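You operate a simulated robot arm through the tools that you are given. There is no shell and no other tool. Be economical: measure what you need, move in short steps, check, and stop when the job is done.

You run a simulated robot arm. Do the job below in one go: nothing can be reset, and whatever is moved stays where it is left.

JOB
Strip the valve at F25: collet and cap onto the round plate.
Fine: press the spring with the jig, collet off, lever up, fork slid clear, spring cap off, both set down upright; the spring stays in, the other valves stay built.
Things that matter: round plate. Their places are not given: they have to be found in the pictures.

The check looks at the end state, three seconds after you hand in, the way a careful person would. Anything else that was tipped, shoved, dropped, spilled or broken makes it a failure. Lids that push on must go on centred and level and be pressed home; caps that screw on are set level and turned clockwise until they are tight.

ROBOT AND FRAMES
A 7-joint arm with a two-finger parallel gripper, fixed in place. Base frame: the origin is at the foot of the arm, x ahead of it, y to its left, z up. Units: m, rad, N and s.
With the tool pointing down near the work surface it reaches from about 0.4 to 0.9 m from the base axis. Its first joint turns from -2.007 to 2.007 rad. Payload 3.91 kg.
The tool frame sits at the grasp point between the pads (the TCP): z along the fingers, y along the line on which they close. The tips reach 0.03 m beyond it. The gripper opens to 0.11 m. The fingers are 0.02 m wide and 0.01 m thick; the gripper's body (0.048 by 0.112 m) begins 0.055 m behind the TCP.
Orientation is that of the tool frame in the base frame, as a unit quaternion [w, x, y, z]. With the fingers straight down and closing along the base's y, the tool's x points along the base's -x, its y along +y and its z along -z.

CONTROLS
- The arm moves only by the tool apply_moves. Its argument "steps" is a list of rows, each an object (a shift or turn left out is 0, a gripper value left out holds the last) with "delta_pos": the shift along the base's x, y, z in units of 300 mm (1.0 is 300 mm), a list of three; "rotation": the turn, a rotation vector about the base's x, y, z in units of 60 degrees (1.0 is 60 degrees), a list of three; "grip": the opening in per cent of the stroke, from 0 (shut) to 100 (fully open). In form: [{"delta_pos": [dx, dy, dz], "rotation": [rx, ry, rz], "grip": grip}, ...]. A call has 1 to 8 rows; each row is the pose to reach, as a shift and turn from the pose commanded when the call began. A call with a number of a shift or a turn outside -1 to 1 is refused whole. A row lasts 0.2 s, in which the tool goes at most 0.05 m and 0.15 rad; a call with a longer step from one row to the next is refused whole, and so is a gripper value outside its range. Where a pose cannot be reached the arm comes as near as it can. A force on the tool above 40 N (or 10 N above the force at the start of the call, whichever is more), or a blocked arm, ends the call early, and 0.2 s more pass. The fingers move at their own pace (about 0.153 m/s each) and stop on an object; they squeeze with about 36 N. The grip force told is the motor's: it shows also when the fingers shut on nothing. Time passes only in rows, and 0.2 s behind the last, so rows that repeat a pose let the fingers close. The reply holds the time, the measured pose of the TCP, the force on the tool along the base axes, the opening and the grip force, in the units named above and with some noise.
- Cameras (640 x 400 px; columns grow to the right, rows downward): "scene" is fixed at [0.2219, -0.6565, 1.7179]; the picture's right is [0.79, -0.61, 0.00], its down [-0.32, -0.41, -0.85] and it looks along [0.52, 0.68, -0.52] (base axes); focal length 270 px, centre (320, 200). "wrist" rides on the gripper at [0.072, 0.017, -0.103] in the tool frame; the picture's right is [-0.23, 0.97, 0.00], its down [-0.76, -0.18, -0.62] and it looks along [-0.61, -0.14, 0.78] (tool axes); focal length 222 px, centre (320, 200).
- grab_frame(camera): a new picture of that camera. It takes no simulated time.
- raise_lower(by): slides the trunk up (or, below 0, down) by that many m; the arm rides with it, the base frame stays. It gives what a move gives, with no picture.
- probe_pixels(camera, pixels): for up to 12 pixels [column, row] of the newest picture of that camera ("zoom" is the newest enlarged one), the place [x, y, z] in the base frame of the surface seen there, good to about 0.002 m, but the place of the scene camera against the robot may be out by one fixed shift of up to 0.012 m in any direction. It takes no simulated time.
- inspect(camera, box): a new picture of the part [left, top, right, bottom] of that camera's present view, enlarged. It takes no simulated time.
- job_done(): hands the job in; it is judged then, once.

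Keep the steps short. Do not move on a guess: measure, check each grasp and each placing, and mend mistakes. In all there are 80 turns and 34 pictures (those below and enlarged ones count). Leave the gripper open and the arm clear of the work at the hand-in unless told otherwise, and finish with a single line.

The tools are called after ">>>" as name(argument=value, ...) on one line, values as JSON. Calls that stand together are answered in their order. apply_moves: Moves the arm, as the interface text tells. Its arguments: {"type":"object","properties":{"steps":{"type":"array"}},"required":["steps"]} The other tools are called the same way: raise_lower (by) slides the trunk up or down; grab_frame (camera) takes a picture; probe_pixels (camera, pixels) gives the place of the surface under pixels of a picture; inspect (camera, box) takes an enlarged picture of a part of a camera's view; job_done () hands the job in.

At the start:

```text
time_s: 0.0
eef_pos: [0.4724, 0.1004, 1.5892]
tcp_rot: [0.0, 0.0, 1.0, 0.0]
wrist_force: [0.3, -0.7, 0.0]
width: 0.1101
grip_force: 0.1
trunk travel left (down, up): [-0.925, 0.065]
```

scene: 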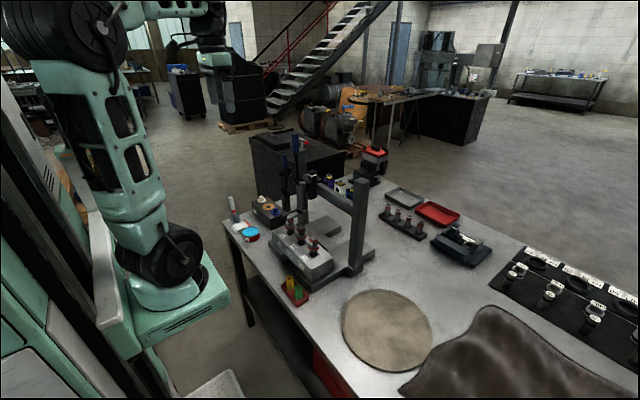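
wrist: 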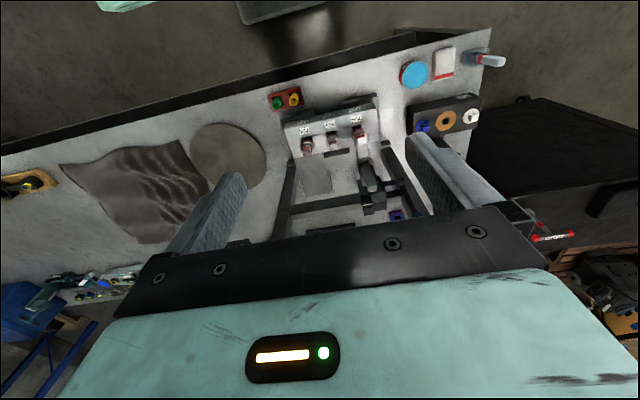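

I start by enlarging the jig area in the scene view (around 300,220) and the wrist view of the valves.

>>> inspect(camera="scene", box=[220, 130, 440, 310])

>>> inspect(camera="wrist", box=[180, 60, 500, 260])

```text
2.22 times, centred on (330, 220) of scene
```

zoom: 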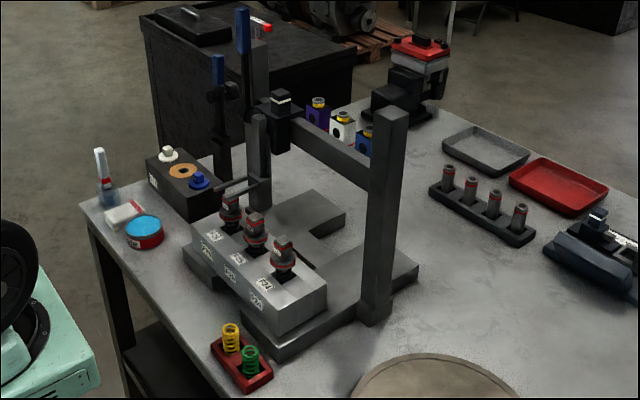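

```text
2.00 times, centred on (340, 160) of wrist
```

zoom: 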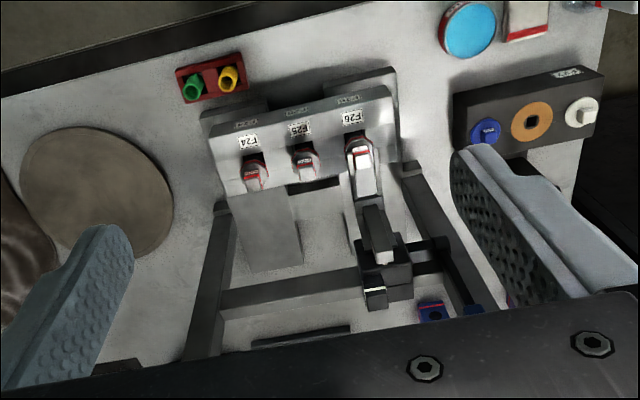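

I see valves F24, F25 (middle), F26 in a block with the jig's slider standing over F26. I measure key points in the wrist zoom.

>>> probe_pixels(camera="zoom", pixels=[[253, 172], [304, 162], [359, 155], [375, 215], [380, 260], [375, 298], [431, 255], [250, 302], [225, 215], [95, 195], [300, 145], [270, 265]])

>>> probe_pixels(camera="scene", pixels=[[386, 330], [344, 330], [430, 330], [386, 292], [386, 370], [311, 182], [297, 147], [283, 160], [360, 190], [313, 242], [302, 229], [290, 222]])

```text
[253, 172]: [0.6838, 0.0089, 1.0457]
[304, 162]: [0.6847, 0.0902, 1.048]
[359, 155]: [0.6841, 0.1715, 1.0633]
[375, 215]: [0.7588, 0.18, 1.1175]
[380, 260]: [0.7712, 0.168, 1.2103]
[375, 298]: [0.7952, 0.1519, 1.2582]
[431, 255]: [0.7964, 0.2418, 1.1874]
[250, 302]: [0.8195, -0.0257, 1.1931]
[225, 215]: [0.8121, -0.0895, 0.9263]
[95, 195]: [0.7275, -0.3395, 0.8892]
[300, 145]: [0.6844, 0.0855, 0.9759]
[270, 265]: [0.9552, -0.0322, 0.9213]
```

```text
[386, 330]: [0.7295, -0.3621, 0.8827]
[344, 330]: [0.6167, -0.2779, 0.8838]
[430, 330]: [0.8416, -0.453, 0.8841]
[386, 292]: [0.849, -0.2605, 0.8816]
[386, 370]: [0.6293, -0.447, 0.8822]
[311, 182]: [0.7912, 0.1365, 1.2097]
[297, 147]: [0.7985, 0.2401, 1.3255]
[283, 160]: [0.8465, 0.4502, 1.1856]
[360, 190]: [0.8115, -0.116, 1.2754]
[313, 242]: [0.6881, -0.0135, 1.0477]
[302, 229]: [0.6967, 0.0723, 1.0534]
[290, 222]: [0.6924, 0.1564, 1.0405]
```

Next I need detail on the jig mechanism: tight zoom of the scene on the carriage and levers.

>>> inspect(camera="scene", box=[265, 130, 345, 180])

>>> inspect(camera="scene", box=[265, 170, 365, 232])

```text
8.00 times, centred on (305, 155) of scene
```

zoom: 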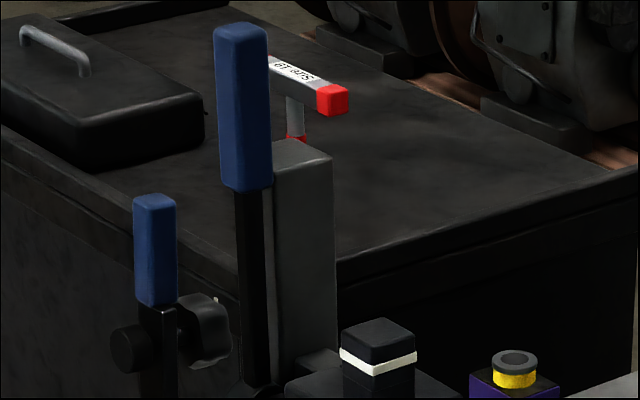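

```text
6.40 times, centred on (315, 201) of scene
```

zoom: 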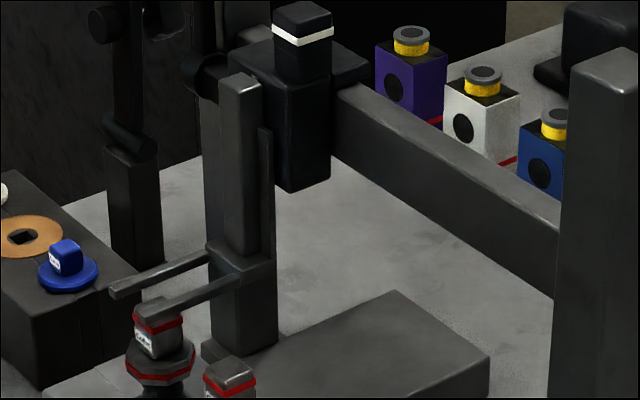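

The carriage (black, white-banded knob) rides on the rail with a two-prong fork in front and a blue lever, now up, at its left. I lower the tool 0.27 m well in front of the jig for a closer wrist look.

>>> apply_moves(steps=[{"delta_pos": [0, 0, -0.15]}, {"delta_pos": [0, 0, -0.3]}, {"delta_pos": [0, 0, -0.45]}, {"delta_pos": [0, 0, -0.6]}, {"delta_pos": [0, 0, -0.75]}, {"delta_pos": [0, 0, -0.9]}])

>>> grab_frame(camera="wrist")

```text
time_s: 1.4
eef_pos: [0.4704, 0.1007, 1.3184]
tcp_rot: [0.0, 0.0, 1.0, 0.0]
wrist_force: [-0.5, 0.4, 0.3]
width: 0.11
grip_force: 0.1
trunk travel left (down, up): [-0.925, 0.065]
```

```text
27 pictures are left
```

wrist: 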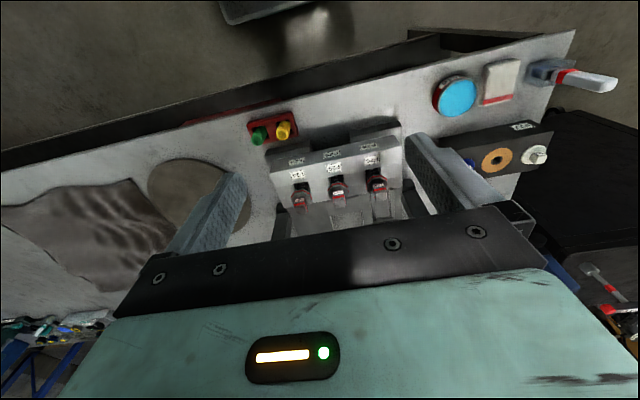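

The gripper hides the jig; I tilt the tool forward about 40° and raise it a bit for a front view.

>>> apply_moves(steps=[{"delta_pos": [0, 0, 0.1], "rotation": [0, -0.14, 0]}, {"delta_pos": [0, 0, 0.2], "rotation": [0, -0.28, 0]}, {"delta_pos": [0, 0, 0.3], "rotation": [0, -0.42, 0]}, {"delta_pos": [0, 0, 0.4], "rotation": [0, -0.56, 0]}, {"delta_pos": [0, 0, 0.45], "rotation": [0, -0.68, 0]}])

>>> grab_frame(camera="wrist")

```text
time_s: 2.6
eef_pos: [0.473, 0.1001, 1.4542]
tcp_rot: [0.349, 0.0, 0.937, 0.0]
wrist_force: [-0.5, 0.6, -0.4]
width: 0.1099
grip_force: 0.0
trunk travel left (down, up): [-0.925, 0.065]
```

```text
26 pictures are left
```

wrist: 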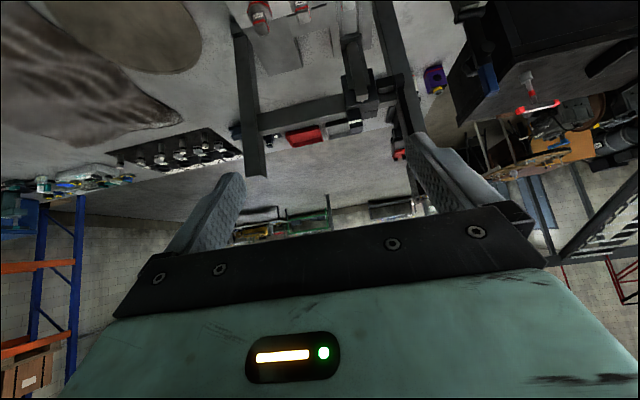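

Good view of the jig between the posts; I enlarge it.

>>> inspect(camera="wrist", box=[300, 0, 460, 160])

```text
2.50 times, centred on (380, 80) of wrist
```

zoom: 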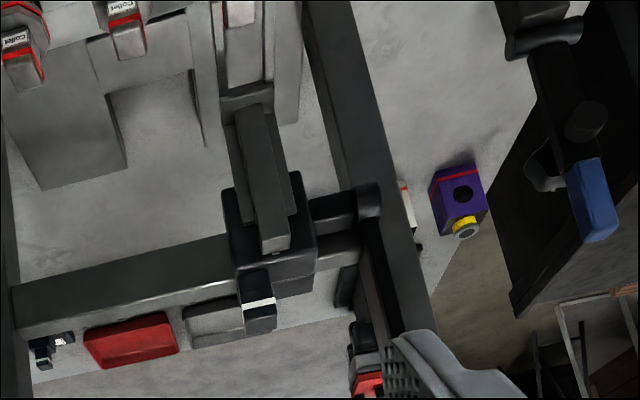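

I probe the lever hub, lever, carriage, ram and knob.

>>> probe_pixels(camera="zoom", pixels=[[368, 200], [332, 210], [390, 300], [370, 280], [240, 240], [300, 250], [262, 130], [275, 245], [260, 300], [120, 270], [245, 100], [235, 60]])

>>> probe_pixels(camera="scene", pixels=[[295, 136], [295, 152], [297, 170], [297, 178], [312, 173], [303, 200], [285, 216], [295, 213], [301, 214], [302, 185], [313, 196], [340, 195]])

```text
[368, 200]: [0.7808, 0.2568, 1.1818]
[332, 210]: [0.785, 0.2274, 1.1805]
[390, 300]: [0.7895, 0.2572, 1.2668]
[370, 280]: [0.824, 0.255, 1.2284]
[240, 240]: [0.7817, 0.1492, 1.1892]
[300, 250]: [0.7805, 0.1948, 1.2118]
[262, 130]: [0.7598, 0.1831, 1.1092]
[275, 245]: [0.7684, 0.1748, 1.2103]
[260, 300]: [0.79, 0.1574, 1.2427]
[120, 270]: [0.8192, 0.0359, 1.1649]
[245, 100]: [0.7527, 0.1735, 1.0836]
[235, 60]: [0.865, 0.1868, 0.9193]
```

```text
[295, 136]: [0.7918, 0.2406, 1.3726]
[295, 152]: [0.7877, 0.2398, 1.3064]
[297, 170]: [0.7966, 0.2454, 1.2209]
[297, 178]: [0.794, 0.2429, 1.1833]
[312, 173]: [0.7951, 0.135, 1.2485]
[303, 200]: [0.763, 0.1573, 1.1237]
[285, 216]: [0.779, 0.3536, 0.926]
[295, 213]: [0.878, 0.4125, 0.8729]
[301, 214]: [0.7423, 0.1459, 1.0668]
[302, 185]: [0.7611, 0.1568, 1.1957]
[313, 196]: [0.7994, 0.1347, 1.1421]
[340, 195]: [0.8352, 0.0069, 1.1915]
```

Lever pivot ≈(0.80,0.255,1.18), blue grip up to z≈1.38; carriage y 0.149–0.21, its knob at ≈(0.79,0.16,1.245). I bring the tool upright above the knob to look straight at it.

>>> apply_moves(steps=[{"delta_pos": [0.12, 0.02, 0.02], "rotation": [0, 0.14, 0]}, {"delta_pos": [0.24, 0.04, 0.04], "rotation": [0, 0.28, 0]}, {"delta_pos": [0.36, 0.08, 0.06], "rotation": [0, 0.42, 0]}, {"delta_pos": [0.48, 0.12, 0.06], "rotation": [0, 0.56, 0]}, {"delta_pos": [0.6, 0.16, 0.06], "rotation": [0, 0.68, 0]}, {"delta_pos": [0.75, 0.18, 0.06], "rotation": [0, 0.68, 0]}, {"delta_pos": [0.88, 0.2, 0.06], "rotation": [0, 0.68, 0]}, {"delta_pos": [1.0, 0.2, 0.06], "rotation": [0, 0.68, 0]}])

>>> grab_frame(camera="wrist")

```text
time_s: 4.4
eef_pos: [0.7694, 0.1585, 1.474]
tcp_rot: [-0.001, 0.0, 1.0, 0.0]
wrist_force: [-1.0, 0.0, 0.4]
width: 0.11
grip_force: 0.1
trunk travel left (down, up): [-0.925, 0.065]
```

```text
24 pictures are left
```

wrist: 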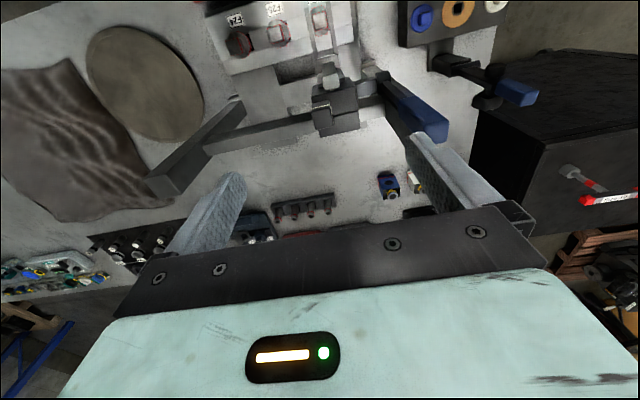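

>>> inspect(camera="wrist", box=[210, 0, 450, 150])

```text
2.67 times, centred on (330, 75) of wrist
```

zoom: 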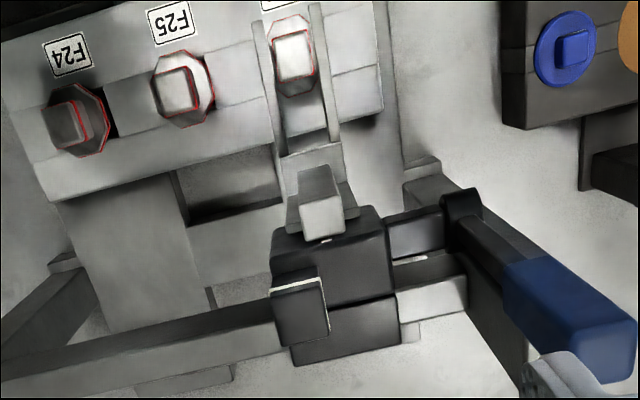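

Clear view: fork straddles F26's collet; knob top at zoom (300,310). I measure everything needed here.

>>> probe_pixels(camera="zoom", pixels=[[278, 298], [326, 285], [303, 315], [320, 345], [285, 352], [280, 260], [385, 240], [320, 217], [260, 40], [315, 20], [296, 55], [180, 88]])

>>> probe_pixels(camera="zoom", pixels=[[270, 70], [325, 70], [207, 85], [155, 95], [600, 345], [625, 325], [545, 290], [460, 215], [570, 380], [72, 120], [318, 155], [100, 95]])

```text
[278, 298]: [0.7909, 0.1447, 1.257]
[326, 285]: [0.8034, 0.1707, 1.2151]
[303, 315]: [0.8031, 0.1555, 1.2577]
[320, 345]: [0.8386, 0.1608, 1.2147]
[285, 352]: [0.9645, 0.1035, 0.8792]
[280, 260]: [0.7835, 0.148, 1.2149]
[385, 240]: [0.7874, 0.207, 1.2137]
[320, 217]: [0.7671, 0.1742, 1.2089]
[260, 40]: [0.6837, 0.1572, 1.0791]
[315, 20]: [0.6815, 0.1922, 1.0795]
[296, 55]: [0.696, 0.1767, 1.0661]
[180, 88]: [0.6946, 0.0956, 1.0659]
```

```text
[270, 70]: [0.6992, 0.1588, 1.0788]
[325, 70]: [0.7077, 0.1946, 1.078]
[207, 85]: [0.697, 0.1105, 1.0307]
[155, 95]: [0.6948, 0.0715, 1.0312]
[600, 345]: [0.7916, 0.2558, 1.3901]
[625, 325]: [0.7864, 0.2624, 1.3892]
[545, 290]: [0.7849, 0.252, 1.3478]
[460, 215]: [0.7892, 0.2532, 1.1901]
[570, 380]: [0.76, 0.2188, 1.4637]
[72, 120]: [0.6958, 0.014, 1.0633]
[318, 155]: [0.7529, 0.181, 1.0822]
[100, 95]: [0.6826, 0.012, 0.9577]
```

Knob: centre ≈(0.804,0.157), top z 1.257, base 1.215. F25 at y≈0.093. I descend onto the knob with fingers half open, clear of the lever (y≥0.24).

>>> apply_moves(steps=[{"delta_pos": [0.06, -0.005, -0.13], "grip": 60}, {"delta_pos": [0.115, -0.005, -0.28], "grip": 60}, {"delta_pos": [0.115, -0.005, -0.43], "grip": 60}, {"delta_pos": [0.115, -0.005, -0.58], "grip": 60}, {"delta_pos": [0.115, -0.005, -0.727], "grip": 60}, {"delta_pos": [0.115, -0.005, -0.727], "grip": 60}])

>>> grab_frame(camera="wrist")

```text
time_s: 5.8
eef_pos: [0.8045, 0.1585, 1.2539]
tcp_rot: [0.0, -0.001, 1.0, 0.0]
wrist_force: [0.6, 0.4, 0.4]
width: 0.0662
grip_force: 0.1
trunk travel left (down, up): [-0.925, 0.065]
```

```text
22 pictures are left
```

wrist: 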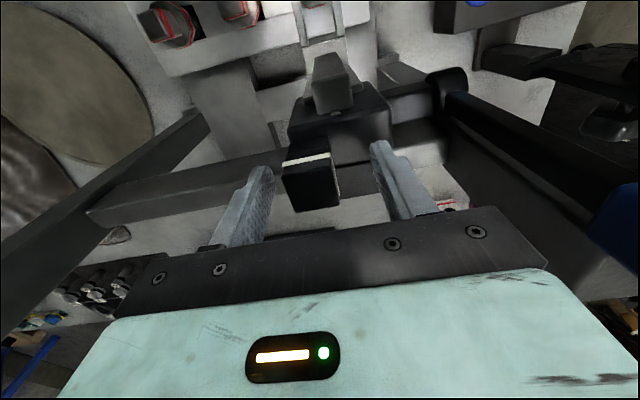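

The knob is between the fingers. I close on it and check the width.

>>> apply_moves(steps=[{"grip": 15}, {"grip": 15}, {"grip": 15}])

```text
time_s: 6.6
eef_pos: [0.8047, 0.1572, 1.2537]
tcp_rot: [-0.001, 0.0, 1.0, 0.001]
wrist_force: [-2.5, -7.2, -1.2]
width: 0.0281
grip_force: 45.0
trunk travel left (down, up): [-0.925, 0.065]
```

Knob held (28 mm). I slide it toward −y in small steps, 40 mm first.

>>> apply_moves(steps=[{"delta_pos": [0, -0.03, 0]}, {"delta_pos": [0, -0.06, 0]}, {"delta_pos": [0, -0.095, 0]}, {"delta_pos": [0, -0.133, 0]}])

```text
time_s: 7.6
eef_pos: [0.8043, 0.1181, 1.2539]
tcp_rot: [-0.001, -0.001, 1.0, -0.001]
wrist_force: [-2.4, -0.2, -7.4]
width: 0.0279
grip_force: 44.9
trunk travel left (down, up): [-0.925, 0.065]
```

It slides easily. The remaining ~41 mm, then a look.

>>> apply_moves(steps=[{"delta_pos": [0, -0.04, 0]}, {"delta_pos": [0, -0.08, 0]}, {"delta_pos": [0, -0.115, 0]}, {"delta_pos": [0, -0.135, 0]}, {"delta_pos": [0, -0.135, 0]}])

>>> inspect(camera="wrist", box=[180, 0, 440, 160])

```text
time_s: 8.8
eef_pos: [0.805, 0.0775, 1.2546]
tcp_rot: [-0.003, -0.001, 1.0, 0.0]
wrist_force: [-17.7, -2.2, -18.6]
width: 0.0281
grip_force: 45.4
trunk travel left (down, up): [-0.925, 0.065]
```

```text
2.46 times, centred on (310, 80) of wrist
```

zoom: 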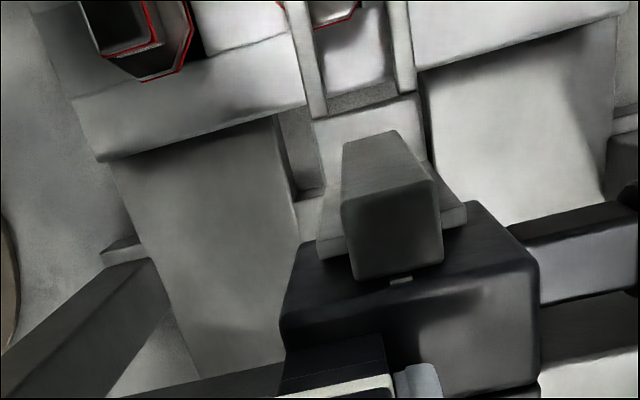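

I release the knob, rise straight up and step back to view the fork over F25 from above.

>>> apply_moves(steps=[{"grip": 60}, {"grip": 60}, {"delta_pos": [0, 0, 0.13], "grip": 60}, {"delta_pos": [0, 0, 0.28], "grip": 60}, {"delta_pos": [-0.1, 0, 0.43], "grip": 60}, {"delta_pos": [-0.22, 0, 0.5], "grip": 60}, {"delta_pos": [-0.35, 0, 0.5], "grip": 60}, {"delta_pos": [-0.35, 0, 0.5], "grip": 60}])

>>> inspect(camera="wrist", box=[210, 30, 450, 180])

```text
refused: row 5 steps farther than a row can; nothing moved
```

```text
2.67 times, centred on (330, 105) of wrist
```

zoom: 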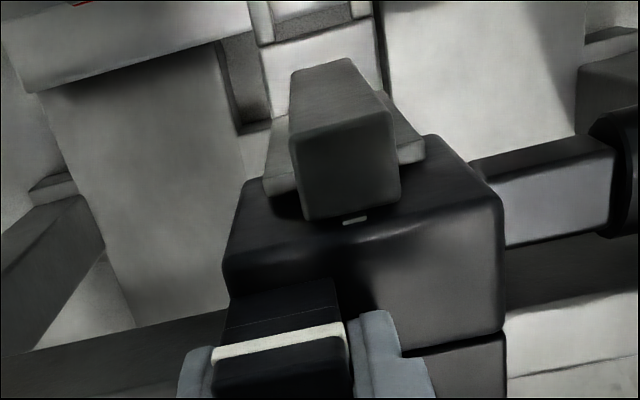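

One row was too long; I repeat with shorter rows.

>>> apply_moves(steps=[{"grip": 60}, {"grip": 60}, {"delta_pos": [0, 0, 0.13], "grip": 60}, {"delta_pos": [0, 0, 0.28], "grip": 60}, {"delta_pos": [-0.06, 0, 0.41], "grip": 60}, {"delta_pos": [-0.17, 0, 0.5], "grip": 60}, {"delta_pos": [-0.3, 0, 0.5], "grip": 60}, {"delta_pos": [-0.3, 0, 0.5], "grip": 60}])

>>> inspect(camera="wrist", box=[230, 30, 470, 180])

```text
time_s: 10.6
eef_pos: [0.7147, 0.0781, 1.4037]
tcp_rot: [0.0, -0.002, 1.0, 0.0]
wrist_force: [0.1, 0.3, -0.1]
width: 0.0661
grip_force: 0.0
trunk travel left (down, up): [-0.925, 0.065]
```

```text
2.67 times, centred on (350, 105) of wrist
```

zoom: 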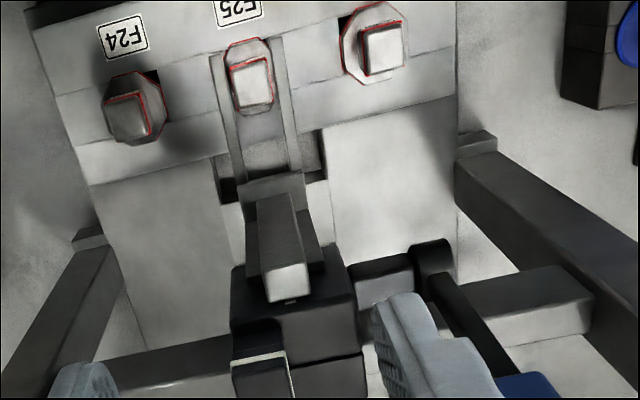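

Fork now straddles F25. I check centring numerically.

>>> probe_pixels(camera="zoom", pixels=[[215, 62], [224, 100], [283, 80], [277, 45], [233, 85], [270, 80], [252, 85], [230, 48], [268, 45], [377, 50], [125, 118], [265, 185]])

>>> probe_pixels(camera="zoom", pixels=[[235, 105], [288, 110], [218, 95], [294, 110], [245, 50], [262, 108], [240, 175], [303, 175], [430, 250], [247, 65], [265, 62], [355, 30]])

```text
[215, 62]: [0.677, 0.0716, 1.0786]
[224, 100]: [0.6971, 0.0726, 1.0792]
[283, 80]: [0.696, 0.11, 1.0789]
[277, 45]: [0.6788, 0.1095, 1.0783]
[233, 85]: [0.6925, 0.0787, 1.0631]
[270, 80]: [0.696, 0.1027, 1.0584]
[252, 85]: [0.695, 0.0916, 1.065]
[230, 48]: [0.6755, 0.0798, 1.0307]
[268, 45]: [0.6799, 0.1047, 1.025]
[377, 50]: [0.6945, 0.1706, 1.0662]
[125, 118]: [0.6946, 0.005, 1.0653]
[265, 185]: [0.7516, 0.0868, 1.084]
```

```text
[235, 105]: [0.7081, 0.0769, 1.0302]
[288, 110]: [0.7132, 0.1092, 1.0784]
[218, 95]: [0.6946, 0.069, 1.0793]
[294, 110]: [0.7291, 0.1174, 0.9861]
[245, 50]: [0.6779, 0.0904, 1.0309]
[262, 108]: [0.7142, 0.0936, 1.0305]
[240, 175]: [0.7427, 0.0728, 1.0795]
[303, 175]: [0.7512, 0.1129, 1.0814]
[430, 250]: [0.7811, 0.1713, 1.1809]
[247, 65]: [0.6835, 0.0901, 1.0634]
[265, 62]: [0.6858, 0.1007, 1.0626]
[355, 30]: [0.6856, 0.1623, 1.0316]
```

Prongs centre y≈0.091, collet centre y≈0.091 — well centred. Now the lever (hub y≈0.171). I move above its blue grip to measure it.

>>> apply_moves(steps=[{"delta_pos": [0, 0.05, 0.12], "grip": 100}, {"delta_pos": [0, 0.15, 0.24], "grip": 100}, {"delta_pos": [0.05, 0.26, 0.3], "grip": 100}, {"delta_pos": [0.1, 0.31, 0.3], "grip": 100}, {"delta_pos": [0.15, 0.31, 0.3], "grip": 100}])

>>> grab_frame(camera="wrist")

```text
time_s: 11.8
eef_pos: [0.7608, 0.1706, 1.4935]
tcp_rot: [0.0, 0.001, 1.0, 0.0]
wrist_force: [-0.1, 0.0, -0.1]
width: 0.1101
grip_force: 0.0
trunk travel left (down, up): [-0.925, 0.065]
```

```text
18 pictures are left
```

wrist: 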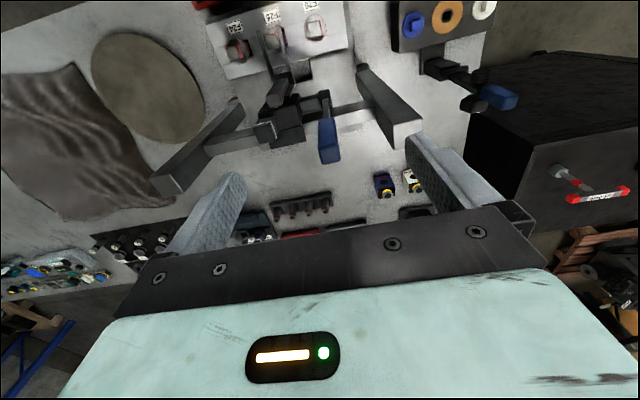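

>>> probe_pixels(camera="wrist", pixels=[[321, 158], [338, 155], [330, 158], [324, 163], [338, 160], [328, 150], [322, 135], [332, 135], [325, 125], [328, 162], [335, 150], [324, 100]])

```text
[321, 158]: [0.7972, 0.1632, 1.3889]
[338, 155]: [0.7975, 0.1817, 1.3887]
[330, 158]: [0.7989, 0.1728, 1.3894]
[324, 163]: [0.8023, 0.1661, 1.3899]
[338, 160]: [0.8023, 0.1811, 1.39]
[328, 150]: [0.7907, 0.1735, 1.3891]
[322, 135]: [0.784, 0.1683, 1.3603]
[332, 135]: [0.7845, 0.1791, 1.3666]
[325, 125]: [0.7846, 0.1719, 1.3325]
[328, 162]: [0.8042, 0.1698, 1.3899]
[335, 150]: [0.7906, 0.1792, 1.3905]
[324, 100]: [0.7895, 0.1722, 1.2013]
```

Grip centre (0.795,0.173), top z 1.39. I descend to TCP z≈1.365 and close.

>>> apply_moves(steps=[{"delta_pos": [0.115, 0.008, -0.05], "grip": 70}, {"delta_pos": [0.115, 0.008, -0.18], "grip": 70}, {"delta_pos": [0.115, 0.008, -0.31], "grip": 70}, {"delta_pos": [0.115, 0.008, -0.428], "grip": 70}, {"delta_pos": [0.115, 0.008, -0.428], "grip": 10}, {"delta_pos": [0.115, 0.008, -0.428], "grip": 10}, {"delta_pos": [0.115, 0.008, -0.428], "grip": 10}])

```text
time_s: 13.4
eef_pos: [0.7944, 0.1723, 1.3655]
tcp_rot: [0.0, 0.0, 1.0, 0.001]
wrist_force: [-1.9, -2.6, -1.2]
width: 0.022
grip_force: 44.8
out of reach, approached as far as the arm can: row 1
trunk travel left (down, up): [-0.925, 0.065]
```

Lever held (22 mm). I try turning it 12° toward me (−x) about its pivot and read the force.

>>> apply_moves(steps=[{"delta_pos": [-0.0646, 0, -0.0034], "rotation": [0, -0.1, 0]}, {"delta_pos": [-0.1286, 0, -0.0135], "rotation": [0, -0.2, 0]}])

```text
time_s: 14.0
eef_pos: [0.755, 0.1727, 1.3613]
tcp_rot: [0.106, 0.0, 0.994, 0.001]
wrist_force: [0.3, -2.5, -0.3]
width: 0.022
grip_force: 44.9
trunk travel left (down, up): [-0.925, 0.065]
```

It turns freely this way. I continue on the arc to 36°.

>>> apply_moves(steps=[{"delta_pos": [-0.0625, 0, -0.0167], "rotation": [0, -0.1, 0]}, {"delta_pos": [-0.1229, 0, -0.0399], "rotation": [0, -0.2, 0]}, {"delta_pos": [-0.1806, 0, -0.0693], "rotation": [0, -0.3, 0]}, {"delta_pos": [-0.2349, 0, -0.1046], "rotation": [0, -0.4, 0]}])

>>> inspect(camera="scene", box=[250, 150, 350, 250])

```text
time_s: 15.0
eef_pos: [0.6858, 0.173, 1.3317]
tcp_rot: [0.309, -0.001, 0.951, 0.001]
wrist_force: [-7.6, -2.2, 2.3]
width: 0.0217
grip_force: 45.1
trunk travel left (down, up): [-0.925, 0.065]
```

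```text
4.00 times, centred on (300, 200) of scene
```

zoom: 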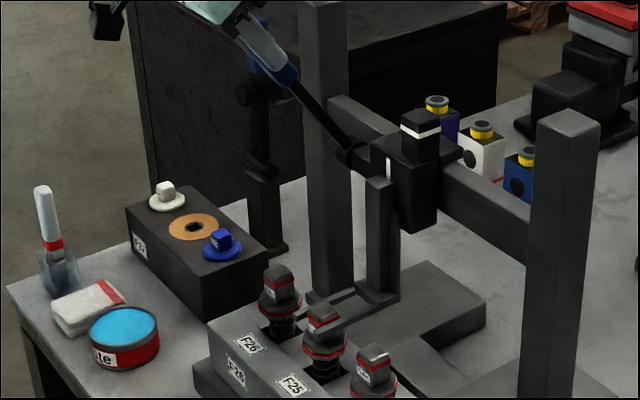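

Fork has come down to the cap's level. I keep pulling, 36°→60°.

>>> apply_moves(steps=[{"delta_pos": [-0.0503, 0, -0.0407], "rotation": [0, -0.1, 0]}, {"delta_pos": [-0.096, 0, -0.0865], "rotation": [0, -0.2, 0]}, {"delta_pos": [-0.1368, 0, -0.1368], "rotation": [0, -0.3, 0]}, {"delta_pos": [-0.172, 0, -0.1911], "rotation": [0, -0.4, 0]}])

```text
time_s: 15.8
eef_pos: [0.6503, 0.169, 1.3613]
tcp_rot: [0.411, 0.086, 0.897, 0.138]
wrist_force: [-4.1, -5.5, 6.4]
width: 0.0252
grip_force: 14.3
trunk travel left (down, up): [-0.925, 0.065]
stopped in row 4: the arm was blocked; the commanded pose is now the measured one
```

The arm got blocked and twisted, z rose. I look before doing anything.

>>> inspect(camera="scene", box=[180, 80, 360, 250])

```text
2.35 times, centred on (270, 165) of scene
```

zoom: 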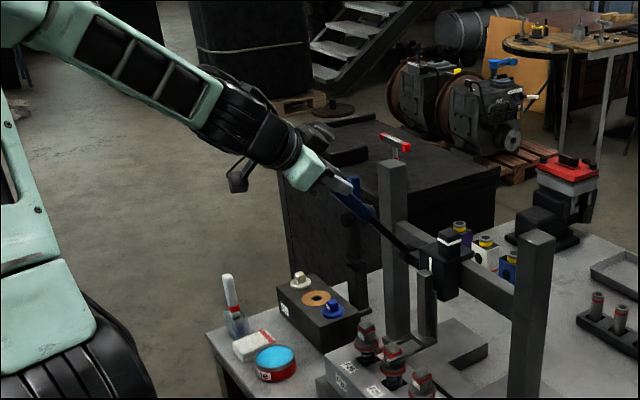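

The wrist reached its limit at that tilt; the lever stands ~50°. I'll release, back out along the tool axis, turn upright and re-grip the lever with a vertical tool.

>>> apply_moves(steps=[{"grip": 70}, {"grip": 70}, {"delta_pos": [-0.09, -0.02, 0.075], "grip": 70}, {"delta_pos": [-0.18, -0.04, 0.15], "grip": 70}, {"delta_pos": [-0.27, -0.06, 0.225], "grip": 70}])

>>> inspect(camera="scene", box=[240, 120, 360, 240])

```text
time_s: 17.0
eef_pos: [0.5673, 0.1548, 1.4258]
tcp_rot: [0.41, 0.079, 0.898, 0.137]
wrist_force: [-0.2, 1.6, -0.3]
width: 0.0771
grip_force: 0.1
out of reach, approached as far as the arm can: row 4
trunk travel left (down, up): [-0.925, 0.065]
```

```text
3.33 times, centred on (300, 180) of scene
```

zoom: 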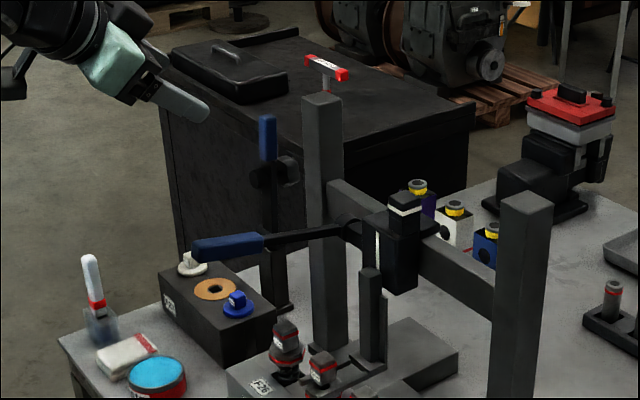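

The lever has now come down near horizontal by itself. I probe it, the fork and the cap.

>>> probe_pixels(camera="zoom", pixels=[[200, 250], [260, 243], [320, 234], [372, 280], [375, 355], [345, 365], [323, 365], [285, 330], [322, 385], [336, 382], [285, 352], [400, 200]])

>>> inspect(camera="scene", box=[280, 205, 340, 255])

```text
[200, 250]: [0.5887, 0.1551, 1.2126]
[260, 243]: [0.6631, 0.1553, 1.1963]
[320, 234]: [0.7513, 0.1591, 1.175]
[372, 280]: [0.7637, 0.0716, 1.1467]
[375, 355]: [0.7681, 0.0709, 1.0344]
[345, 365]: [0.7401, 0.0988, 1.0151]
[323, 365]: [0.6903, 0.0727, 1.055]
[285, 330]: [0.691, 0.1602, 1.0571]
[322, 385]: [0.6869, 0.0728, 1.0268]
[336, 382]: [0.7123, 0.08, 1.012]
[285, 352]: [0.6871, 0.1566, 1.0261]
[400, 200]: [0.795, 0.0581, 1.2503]
```

```text
8.00 times, centred on (310, 230) of scene
```

zoom: 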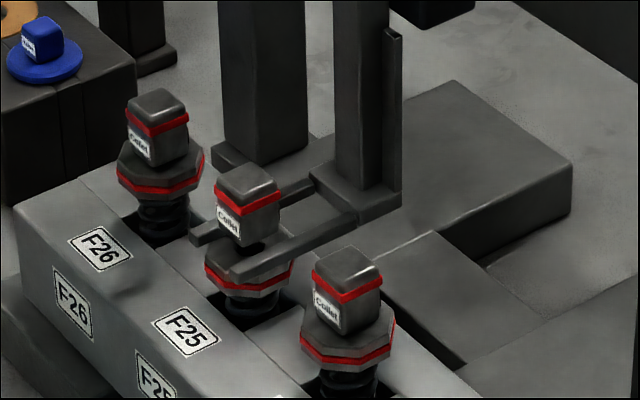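

The F25 cap is pressed visibly below its neighbours and its collet stands free with a gap; the lever rests at ~77° and stays. I turn the tool upright over the free space in front.

>>> apply_moves(steps=[{"delta_pos": [0.015, -0.03, 0.01], "rotation": [-0.0387, 0.1159, 0.0223]}, {"delta_pos": [0.03, -0.06, 0.02], "rotation": [-0.0774, 0.2317, 0.0446]}, {"delta_pos": [0.045, -0.09, 0.03], "rotation": [-0.1161, 0.3476, 0.0669]}, {"delta_pos": [0.06, -0.12, 0.04], "rotation": [-0.1549, 0.4634, 0.0891]}, {"delta_pos": [0.075, -0.15, 0.05], "rotation": [-0.1936, 0.5793, 0.1114]}, {"delta_pos": [0.09, -0.18, 0.06], "rotation": [-0.2323, 0.6951, 0.1337]}, {"delta_pos": [0.11, -0.216, 0.08], "rotation": [-0.271, 0.811, 0.156]}, {"delta_pos": [0.11, -0.216, 0.08], "rotation": [-0.271, 0.811, 0.156]}])

```text
time_s: 18.8
eef_pos: [0.6007, 0.0913, 1.4491]
tcp_rot: [-0.001, 0.001, 1.0, -0.001]
wrist_force: [-0.2, 0.7, 0.0]
width: 0.077
grip_force: 0.1
trunk travel left (down, up): [-0.925, 0.065]
```

Upright. I go down to z 1.25 just before F25 and look.

>>> apply_moves(steps=[{"delta_pos": [0.05, 0, -0.14], "grip": 50}, {"delta_pos": [0.1, 0, -0.28], "grip": 50}, {"delta_pos": [0.15, 0, -0.42], "grip": 50}, {"delta_pos": [0.2, 0, -0.55], "grip": 50}, {"delta_pos": [0.23, 0, -0.667], "grip": 50}])

>>> inspect(camera="wrist", box=[210, 20, 450, 220])

```text
time_s: 20.0
eef_pos: [0.6692, 0.0887, 1.2496]
tcp_rot: [-0.001, 0.003, 1.0, -0.002]
wrist_force: [-0.1, -0.4, 0.4]
width: 0.0549
grip_force: 0.1
trunk travel left (down, up): [-0.925, 0.065]
```

```text
2.00 times, centred on (330, 120) of wrist
```

zoom: 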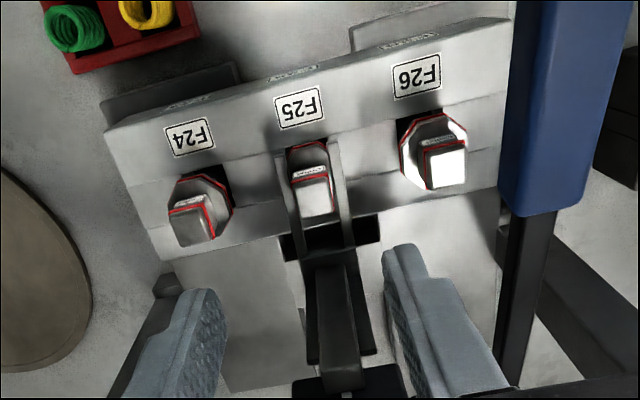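

>>> probe_pixels(camera="zoom", pixels=[[315, 200], [298, 200], [331, 195], [313, 182], [317, 213], [285, 180], [338, 180], [310, 152], [192, 228], [445, 172], [433, 123], [325, 285]])

>>> probe_pixels(camera="zoom", pixels=[[510, 190], [520, 240], [300, 155], [320, 160], [292, 225], [348, 220], [338, 300], [340, 375], [195, 190], [310, 174], [55, 300], [20, 250]])

```text
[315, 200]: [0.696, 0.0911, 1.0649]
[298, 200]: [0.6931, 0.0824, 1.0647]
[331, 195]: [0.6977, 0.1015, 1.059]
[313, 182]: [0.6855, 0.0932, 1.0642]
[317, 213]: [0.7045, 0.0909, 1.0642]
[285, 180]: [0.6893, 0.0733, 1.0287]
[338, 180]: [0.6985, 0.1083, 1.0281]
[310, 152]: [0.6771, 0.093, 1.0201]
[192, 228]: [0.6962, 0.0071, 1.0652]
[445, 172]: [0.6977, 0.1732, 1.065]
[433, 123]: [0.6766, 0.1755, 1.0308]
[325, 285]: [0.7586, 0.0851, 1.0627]
```

```text
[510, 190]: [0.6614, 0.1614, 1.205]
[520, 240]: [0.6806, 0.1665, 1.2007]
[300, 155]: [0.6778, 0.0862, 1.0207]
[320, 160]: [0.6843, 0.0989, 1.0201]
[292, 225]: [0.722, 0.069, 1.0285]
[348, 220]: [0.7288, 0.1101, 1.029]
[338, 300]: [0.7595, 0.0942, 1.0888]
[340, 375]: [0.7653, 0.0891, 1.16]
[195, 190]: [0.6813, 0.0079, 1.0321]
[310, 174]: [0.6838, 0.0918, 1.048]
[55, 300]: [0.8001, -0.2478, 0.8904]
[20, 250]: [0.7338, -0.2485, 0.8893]
```

Cap is pressed 10 mm (1.020 vs 1.031), prong tops 1.0285, collet centre (0.695,0.091), top 1.0645. I descend to TCP z≈1.065 (tips just above prongs), then close.

>>> apply_moves(steps=[{"delta_pos": [0.087, 0.008, -0.1], "grip": 50}, {"delta_pos": [0.087, 0.008, -0.25], "grip": 50}, {"delta_pos": [0.087, 0.008, -0.4], "grip": 50}, {"delta_pos": [0.087, 0.008, -0.52], "grip": 50}, {"delta_pos": [0.087, 0.008, -0.59], "grip": 50}, {"delta_pos": [0.087, 0.008, -0.614], "grip": 50}, {"delta_pos": [0.087, 0.008, -0.614], "grip": 50}])

>>> apply_moves(steps=[{"grip": 30}, {"grip": 10}, {"grip": 10}, {"grip": 10}])

```text
time_s: 21.6
eef_pos: [0.6937, 0.091, 1.0655]
tcp_rot: [0.0, 0.001, 1.0, -0.001]
wrist_force: [-0.5, -0.4, -0.2]
width: 0.0551
grip_force: 0.1
trunk travel left (down, up): [-0.925, 0.065]
```

```text
time_s: 22.6
eef_pos: [0.6938, 0.0926, 1.0642]
tcp_rot: [-0.002, 0.001, 1.0, -0.001]
wrist_force: [0.6, -0.1, 0.5]
width: 0.0234
grip_force: 36.0
trunk travel left (down, up): [-0.925, 0.065]
```

Collet held at 23.4 mm. I lift slowly and watch the force.

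>>> apply_moves(steps=[{"delta_pos": [0, 0, 0.02]}, {"delta_pos": [0, 0, 0.05]}, {"delta_pos": [0, 0, 0.1]}, {"delta_pos": [0, 0, 0.2]}, {"delta_pos": [0, 0, 0.34]}, {"delta_pos": [0, 0, 0.5]}, {"delta_pos": [0, 0, 0.65]}])

>>> inspect(camera="wrist", box=[210, 20, 450, 220])

```text
time_s: 24.2
eef_pos: [0.6959, 0.0921, 1.2613]
tcp_rot: [-0.002, 0.001, 1.0, -0.001]
wrist_force: [-0.4, 0.0, -1.0]
width: 0.0236
grip_force: 35.4
trunk travel left (down, up): [-0.925, 0.065]
```

```text
2.00 times, centred on (330, 120) of wrist
```

zoom: 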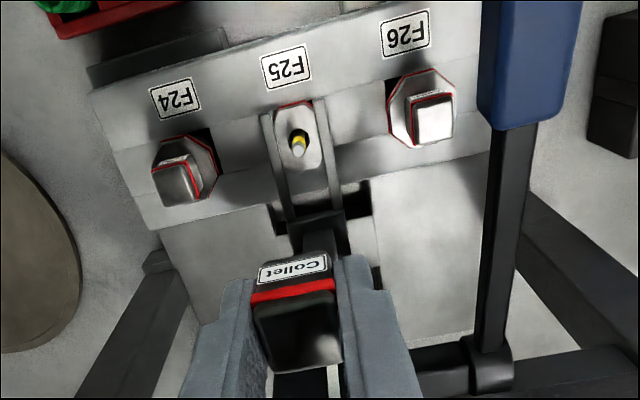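

Collet is off and upright in the fingers; the stem (yellow/grey tip) shows in the cap at zoom (300,145). I probe the cap/stem and carry the collet toward the plate, staying in front of the right post.

>>> probe_pixels(camera="zoom", pixels=[[299, 150], [298, 135], [285, 120], [318, 150], [310, 165], [300, 110], [290, 315], [265, 275], [40, 280], [10, 200], [95, 350], [310, 190]])

>>> apply_moves(steps=[{"delta_pos": [-0.02, -0.14, 0]}, {"delta_pos": [-0.04, -0.28, 0]}, {"delta_pos": [-0.04, -0.42, 0]}, {"delta_pos": [-0.04, -0.56, 0]}, {"delta_pos": [-0.04, -0.7, 0]}, {"delta_pos": [-0.02, -0.84, 0]}, {"delta_pos": [0, -0.96, -0.05]}, {"delta_pos": [0.02, -1.0, -0.15]}])

```text
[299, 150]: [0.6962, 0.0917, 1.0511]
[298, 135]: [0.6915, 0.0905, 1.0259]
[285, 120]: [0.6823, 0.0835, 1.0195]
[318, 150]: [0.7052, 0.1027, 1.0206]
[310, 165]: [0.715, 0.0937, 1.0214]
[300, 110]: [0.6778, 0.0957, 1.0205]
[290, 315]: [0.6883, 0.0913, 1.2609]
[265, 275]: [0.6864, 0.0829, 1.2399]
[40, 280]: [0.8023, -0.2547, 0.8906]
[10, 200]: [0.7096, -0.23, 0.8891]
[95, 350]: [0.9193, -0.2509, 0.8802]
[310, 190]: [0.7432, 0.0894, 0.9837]
```

```text
time_s: 26.0
eef_pos: [0.7, -0.2076, 1.2144]
tcp_rot: [-0.001, 0.002, 1.0, -0.002]
wrist_force: [-0.1, 0.2, -0.5]
width: 0.0237
grip_force: 35.6
trunk travel left (down, up): [-0.925, 0.065]
```

Stem top 1.051, cap top 1.020 while pressed, plate top z≈0.890. I look at the held collet's underside and the plate.

>>> inspect(camera="scene", box=[300, 160, 460, 400])

```text
1.67 times, centred on (380, 280) of scene
```

zoom: 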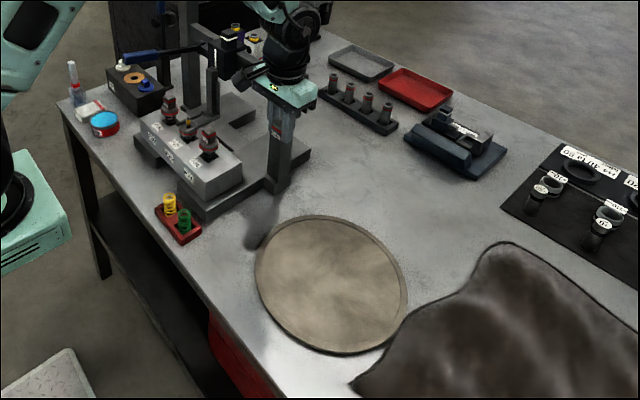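

I move over the plate at (0.715,−0.29) and descend to TCP z≈0.932, above contact.

>>> apply_moves(steps=[{"delta_pos": [0.025, -0.14, -0.02]}, {"delta_pos": [0.05, -0.275, -0.05]}, {"delta_pos": [0.05, -0.275, -0.21]}, {"delta_pos": [0.05, -0.275, -0.37]}, {"delta_pos": [0.05, -0.275, -0.53]}, {"delta_pos": [0.05, -0.275, -0.69]}, {"delta_pos": [0.05, -0.275, -0.84]}, {"delta_pos": [0.05, -0.275, -0.94]}])

>>> inspect(camera="wrist", box=[220, 100, 420, 240])

```text
time_s: 27.8
eef_pos: [0.7181, -0.293, 0.9323]
tcp_rot: [-0.001, 0.002, 1.0, -0.002]
wrist_force: [-0.9, -1.3, -0.6]
width: 0.0236
grip_force: 35.8
trunk travel left (down, up): [-0.925, 0.065]
```

```text
2.86 times, centred on (320, 170) of wrist
```

zoom: 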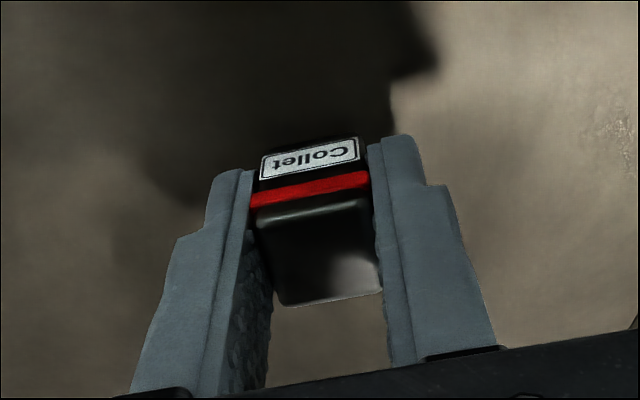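

No contact yet. I lower in ~1.5 mm steps and watch the vertical force.

>>> apply_moves(steps=[{"delta_pos": [0, 0, -0.005]}, {"delta_pos": [0, 0, -0.01]}, {"delta_pos": [0, 0, -0.015]}, {"delta_pos": [0, 0, -0.02]}])

```text
time_s: 28.8
eef_pos: [0.7163, -0.2901, 0.9263]
tcp_rot: [0.0, 0.001, 1.0, -0.002]
wrist_force: [-0.1, 0.7, -1.2]
width: 0.0235
grip_force: 35.9
trunk travel left (down, up): [-0.925, 0.065]
```

>>> apply_moves(steps=[{"delta_pos": [0, 0, -0.004]}, {"delta_pos": [0, 0, -0.008]}, {"delta_pos": [0, 0, -0.01]}])

```text
time_s: 29.6
eef_pos: [0.7161, -0.2913, 0.9241]
tcp_rot: [-0.001, 0.001, 1.0, -0.001]
wrist_force: [-0.6, -0.3, 4.2]
width: 0.0238
grip_force: 36.3
trunk travel left (down, up): [-0.925, 0.065]
```

Contact (Fz +4 N) at z 0.924, matching the collet's 33.5 mm height. I open slightly, then rise.

>>> apply_moves(steps=[{"grip": 40}, {"grip": 50}, {"grip": 50}, {"delta_pos": [0, 0, 0.1], "grip": 50}, {"delta_pos": [0, 0, 0.25], "grip": 50}, {"delta_pos": [0, 0, 0.4], "grip": 50}, {"delta_pos": [0, 0, 0.55], "grip": 50}])

>>> inspect(camera="wrist", box=[160, 0, 480, 200])

```text
time_s: 31.2
eef_pos: [0.7184, -0.2912, 1.0904]
tcp_rot: [-0.002, 0.001, 1.0, -0.001]
wrist_force: [-0.1, -0.5, -0.4]
width: 0.0552
grip_force: 0.0
trunk travel left (down, up): [-0.925, 0.065]
```

```text
2.00 times, centred on (320, 100) of wrist
```

zoom: 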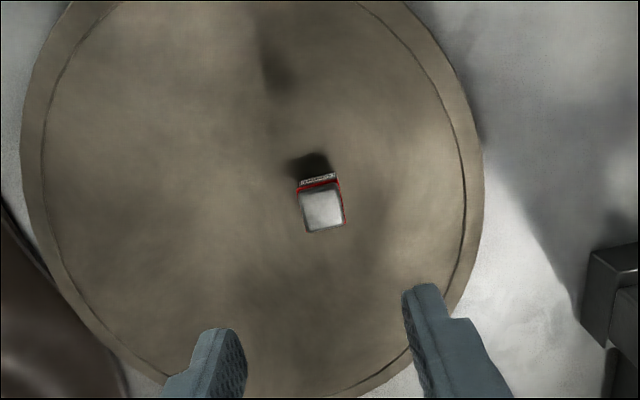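

The collet stands upright on the plate. Next the lever: I rise and travel back in front of the jig toward its grip.

>>> probe_pixels(camera="zoom", pixels=[[320, 208], [200, 150], [200, 220], [40, 150], [478, 200], [250, 10], [140, 200], [180, 250]])

>>> apply_moves(steps=[{"delta_pos": [-0.03, 0, 0.14], "grip": 50}, {"delta_pos": [-0.08, 0.05, 0.28], "grip": 50}, {"delta_pos": [-0.14, 0.1, 0.42], "grip": 50}, {"delta_pos": [-0.2, 0.17, 0.55], "grip": 50}, {"delta_pos": [-0.26, 0.27, 0.65], "grip": 50}, {"delta_pos": [-0.32, 0.4, 0.7], "grip": 50}, {"delta_pos": [-0.32, 0.56, 0.7], "grip": 50}, {"delta_pos": [-0.32, 0.72, 0.7], "grip": 50}])

```text
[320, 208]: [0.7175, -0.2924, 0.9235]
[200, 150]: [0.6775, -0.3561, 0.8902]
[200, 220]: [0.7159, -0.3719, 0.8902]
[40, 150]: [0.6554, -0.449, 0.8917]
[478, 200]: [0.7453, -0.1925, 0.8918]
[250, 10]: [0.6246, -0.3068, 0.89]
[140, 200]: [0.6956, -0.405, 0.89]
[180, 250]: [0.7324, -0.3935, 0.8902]
```

```text
time_s: 33.0
eef_pos: [0.6201, -0.0748, 1.2964]
tcp_rot: [0.0, 0.001, 1.0, -0.002]
wrist_force: [-0.4, -0.9, 0.8]
width: 0.055
grip_force: 0.1
trunk travel left (down, up): [-0.925, 0.065]
```

Continue to above the lever grip at y 0.173 and look.

>>> apply_moves(steps=[{"delta_pos": [0, 0.16, 0], "grip": 60}, {"delta_pos": [0, 0.32, 0], "grip": 60}, {"delta_pos": [0, 0.48, 0], "grip": 60}, {"delta_pos": [0, 0.64, 0], "grip": 60}, {"delta_pos": [0, 0.78, 0], "grip": 60}, {"delta_pos": [0, 0.826, 0], "grip": 60}, {"delta_pos": [0, 0.826, 0], "grip": 60}])

>>> grab_frame(camera="wrist")

```text
time_s: 34.6
eef_pos: [0.6211, 0.1724, 1.2979]
tcp_rot: [0.0, 0.001, 1.0, -0.002]
wrist_force: [-0.5, -0.4, -0.6]
width: 0.066
grip_force: 0.0
trunk travel left (down, up): [-0.925, 0.065]
```

```text
8 pictures are left
```

wrist: 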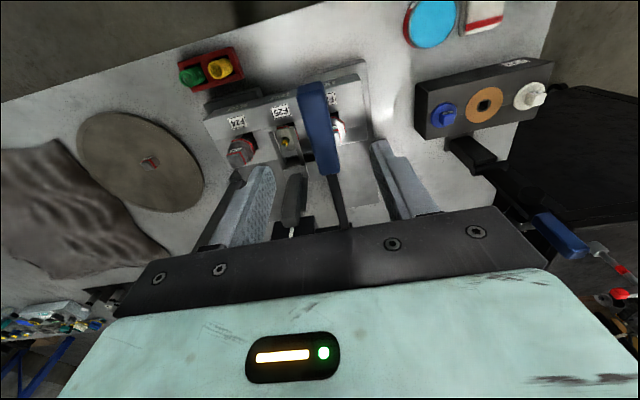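

>>> probe_pixels(camera="wrist", pixels=[[312, 88], [315, 110], [310, 130], [330, 130], [320, 130], [325, 155], [328, 170], [318, 150], [335, 150], [338, 190], [340, 215], [285, 142]])

```text
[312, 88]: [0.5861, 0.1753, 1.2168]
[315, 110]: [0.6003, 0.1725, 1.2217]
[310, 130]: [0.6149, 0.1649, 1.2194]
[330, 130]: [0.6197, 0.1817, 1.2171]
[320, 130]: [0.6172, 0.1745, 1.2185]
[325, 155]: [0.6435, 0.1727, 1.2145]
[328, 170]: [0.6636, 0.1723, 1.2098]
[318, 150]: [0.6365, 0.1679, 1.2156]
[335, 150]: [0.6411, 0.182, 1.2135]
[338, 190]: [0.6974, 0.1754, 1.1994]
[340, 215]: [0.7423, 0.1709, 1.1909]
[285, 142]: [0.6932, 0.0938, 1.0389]
```

Lever grip centre at (0.617,0.173,1.208). I lower to it and close.

>>> apply_moves(steps=[{"delta_pos": [0, 0.002, -0.1], "grip": 60}, {"delta_pos": [0, 0.002, -0.22], "grip": 60}, {"delta_pos": [0, 0.002, -0.29], "grip": 60}, {"delta_pos": [0, 0.002, -0.29], "grip": 10}, {"delta_pos": [0, 0.002, -0.29], "grip": 10}, {"delta_pos": [0, 0.002, -0.29], "grip": 10}])

```text
time_s: 36.0
eef_pos: [0.6219, 0.1739, 1.2106]
tcp_rot: [-0.001, 0.002, 1.0, -0.002]
wrist_force: [3.8, -4.4, -3.4]
width: 0.0217
grip_force: 44.7
trunk travel left (down, up): [-0.925, 0.065]
```

Lever held. I lift it along its arc (pivot 0.795, 1.174), first to 62°, tool kept vertical.

>>> apply_moves(steps=[{"delta_pos": [0.01, 0, 0.04]}, {"delta_pos": [0.022, 0, 0.08]}, {"delta_pos": [0.038, 0, 0.118]}, {"delta_pos": [0.056, 0, 0.155]}])

```text
time_s: 37.0
eef_pos: [0.6367, 0.1747, 1.2575]
tcp_rot: [-0.001, 0.001, 1.0, -0.002]
wrist_force: [-3.9, -6.5, -7.3]
width: 0.0218
grip_force: 45.1
trunk travel left (down, up): [-0.925, 0.065]
```

Low forces. I continue up the arc to 22°.

>>> apply_moves(steps=[{"delta_pos": [0.043, 0, 0.07]}, {"delta_pos": [0.096, 0, 0.133]}, {"delta_pos": [0.157, 0, 0.188]}, {"delta_pos": [0.226, 0, 0.234]}, {"delta_pos": [0.3, 0, 0.27]}])

```text
time_s: 38.2
eef_pos: [0.7275, 0.1735, 1.3406]
tcp_rot: [-0.001, 0.001, 1.0, -0.001]
wrist_force: [-13.7, -2.5, 1.8]
width: 0.0218
grip_force: 45.2
trunk travel left (down, up): [-0.925, 0.065]
```

>>> apply_moves(steps=[{"delta_pos": [0.04, 0, 0.015]}, {"delta_pos": [0.078, 0, 0.025]}, {"delta_pos": [0.115, 0, 0.034]}, {"delta_pos": [0.149, 0, 0.039]}, {"delta_pos": [0.185, 0, 0.042]}, {"delta_pos": [0.221, 0, 0.043]}, {"delta_pos": [0.221, 0, 0.043]}])

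>>> inspect(camera="scene", box=[260, 130, 360, 260])

```text
time_s: 39.8
eef_pos: [0.7932, 0.1721, 1.3525]
tcp_rot: [0.002, 0.002, 1.0, 0.0]
wrist_force: [2.6, -2.2, 9.4]
width: 0.0218
grip_force: 45.0
trunk travel left (down, up): [-0.925, 0.065]
```

```text
3.08 times, centred on (310, 195) of scene
```

zoom: 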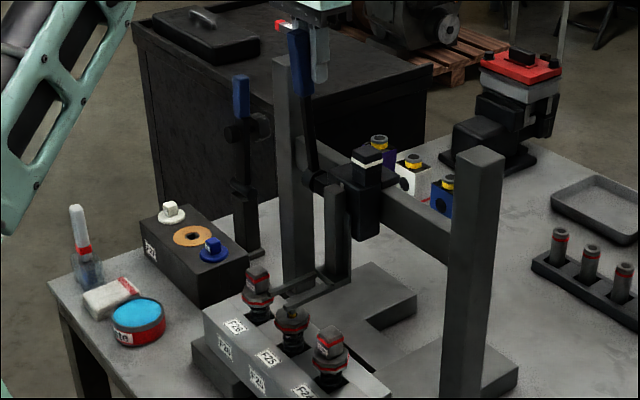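

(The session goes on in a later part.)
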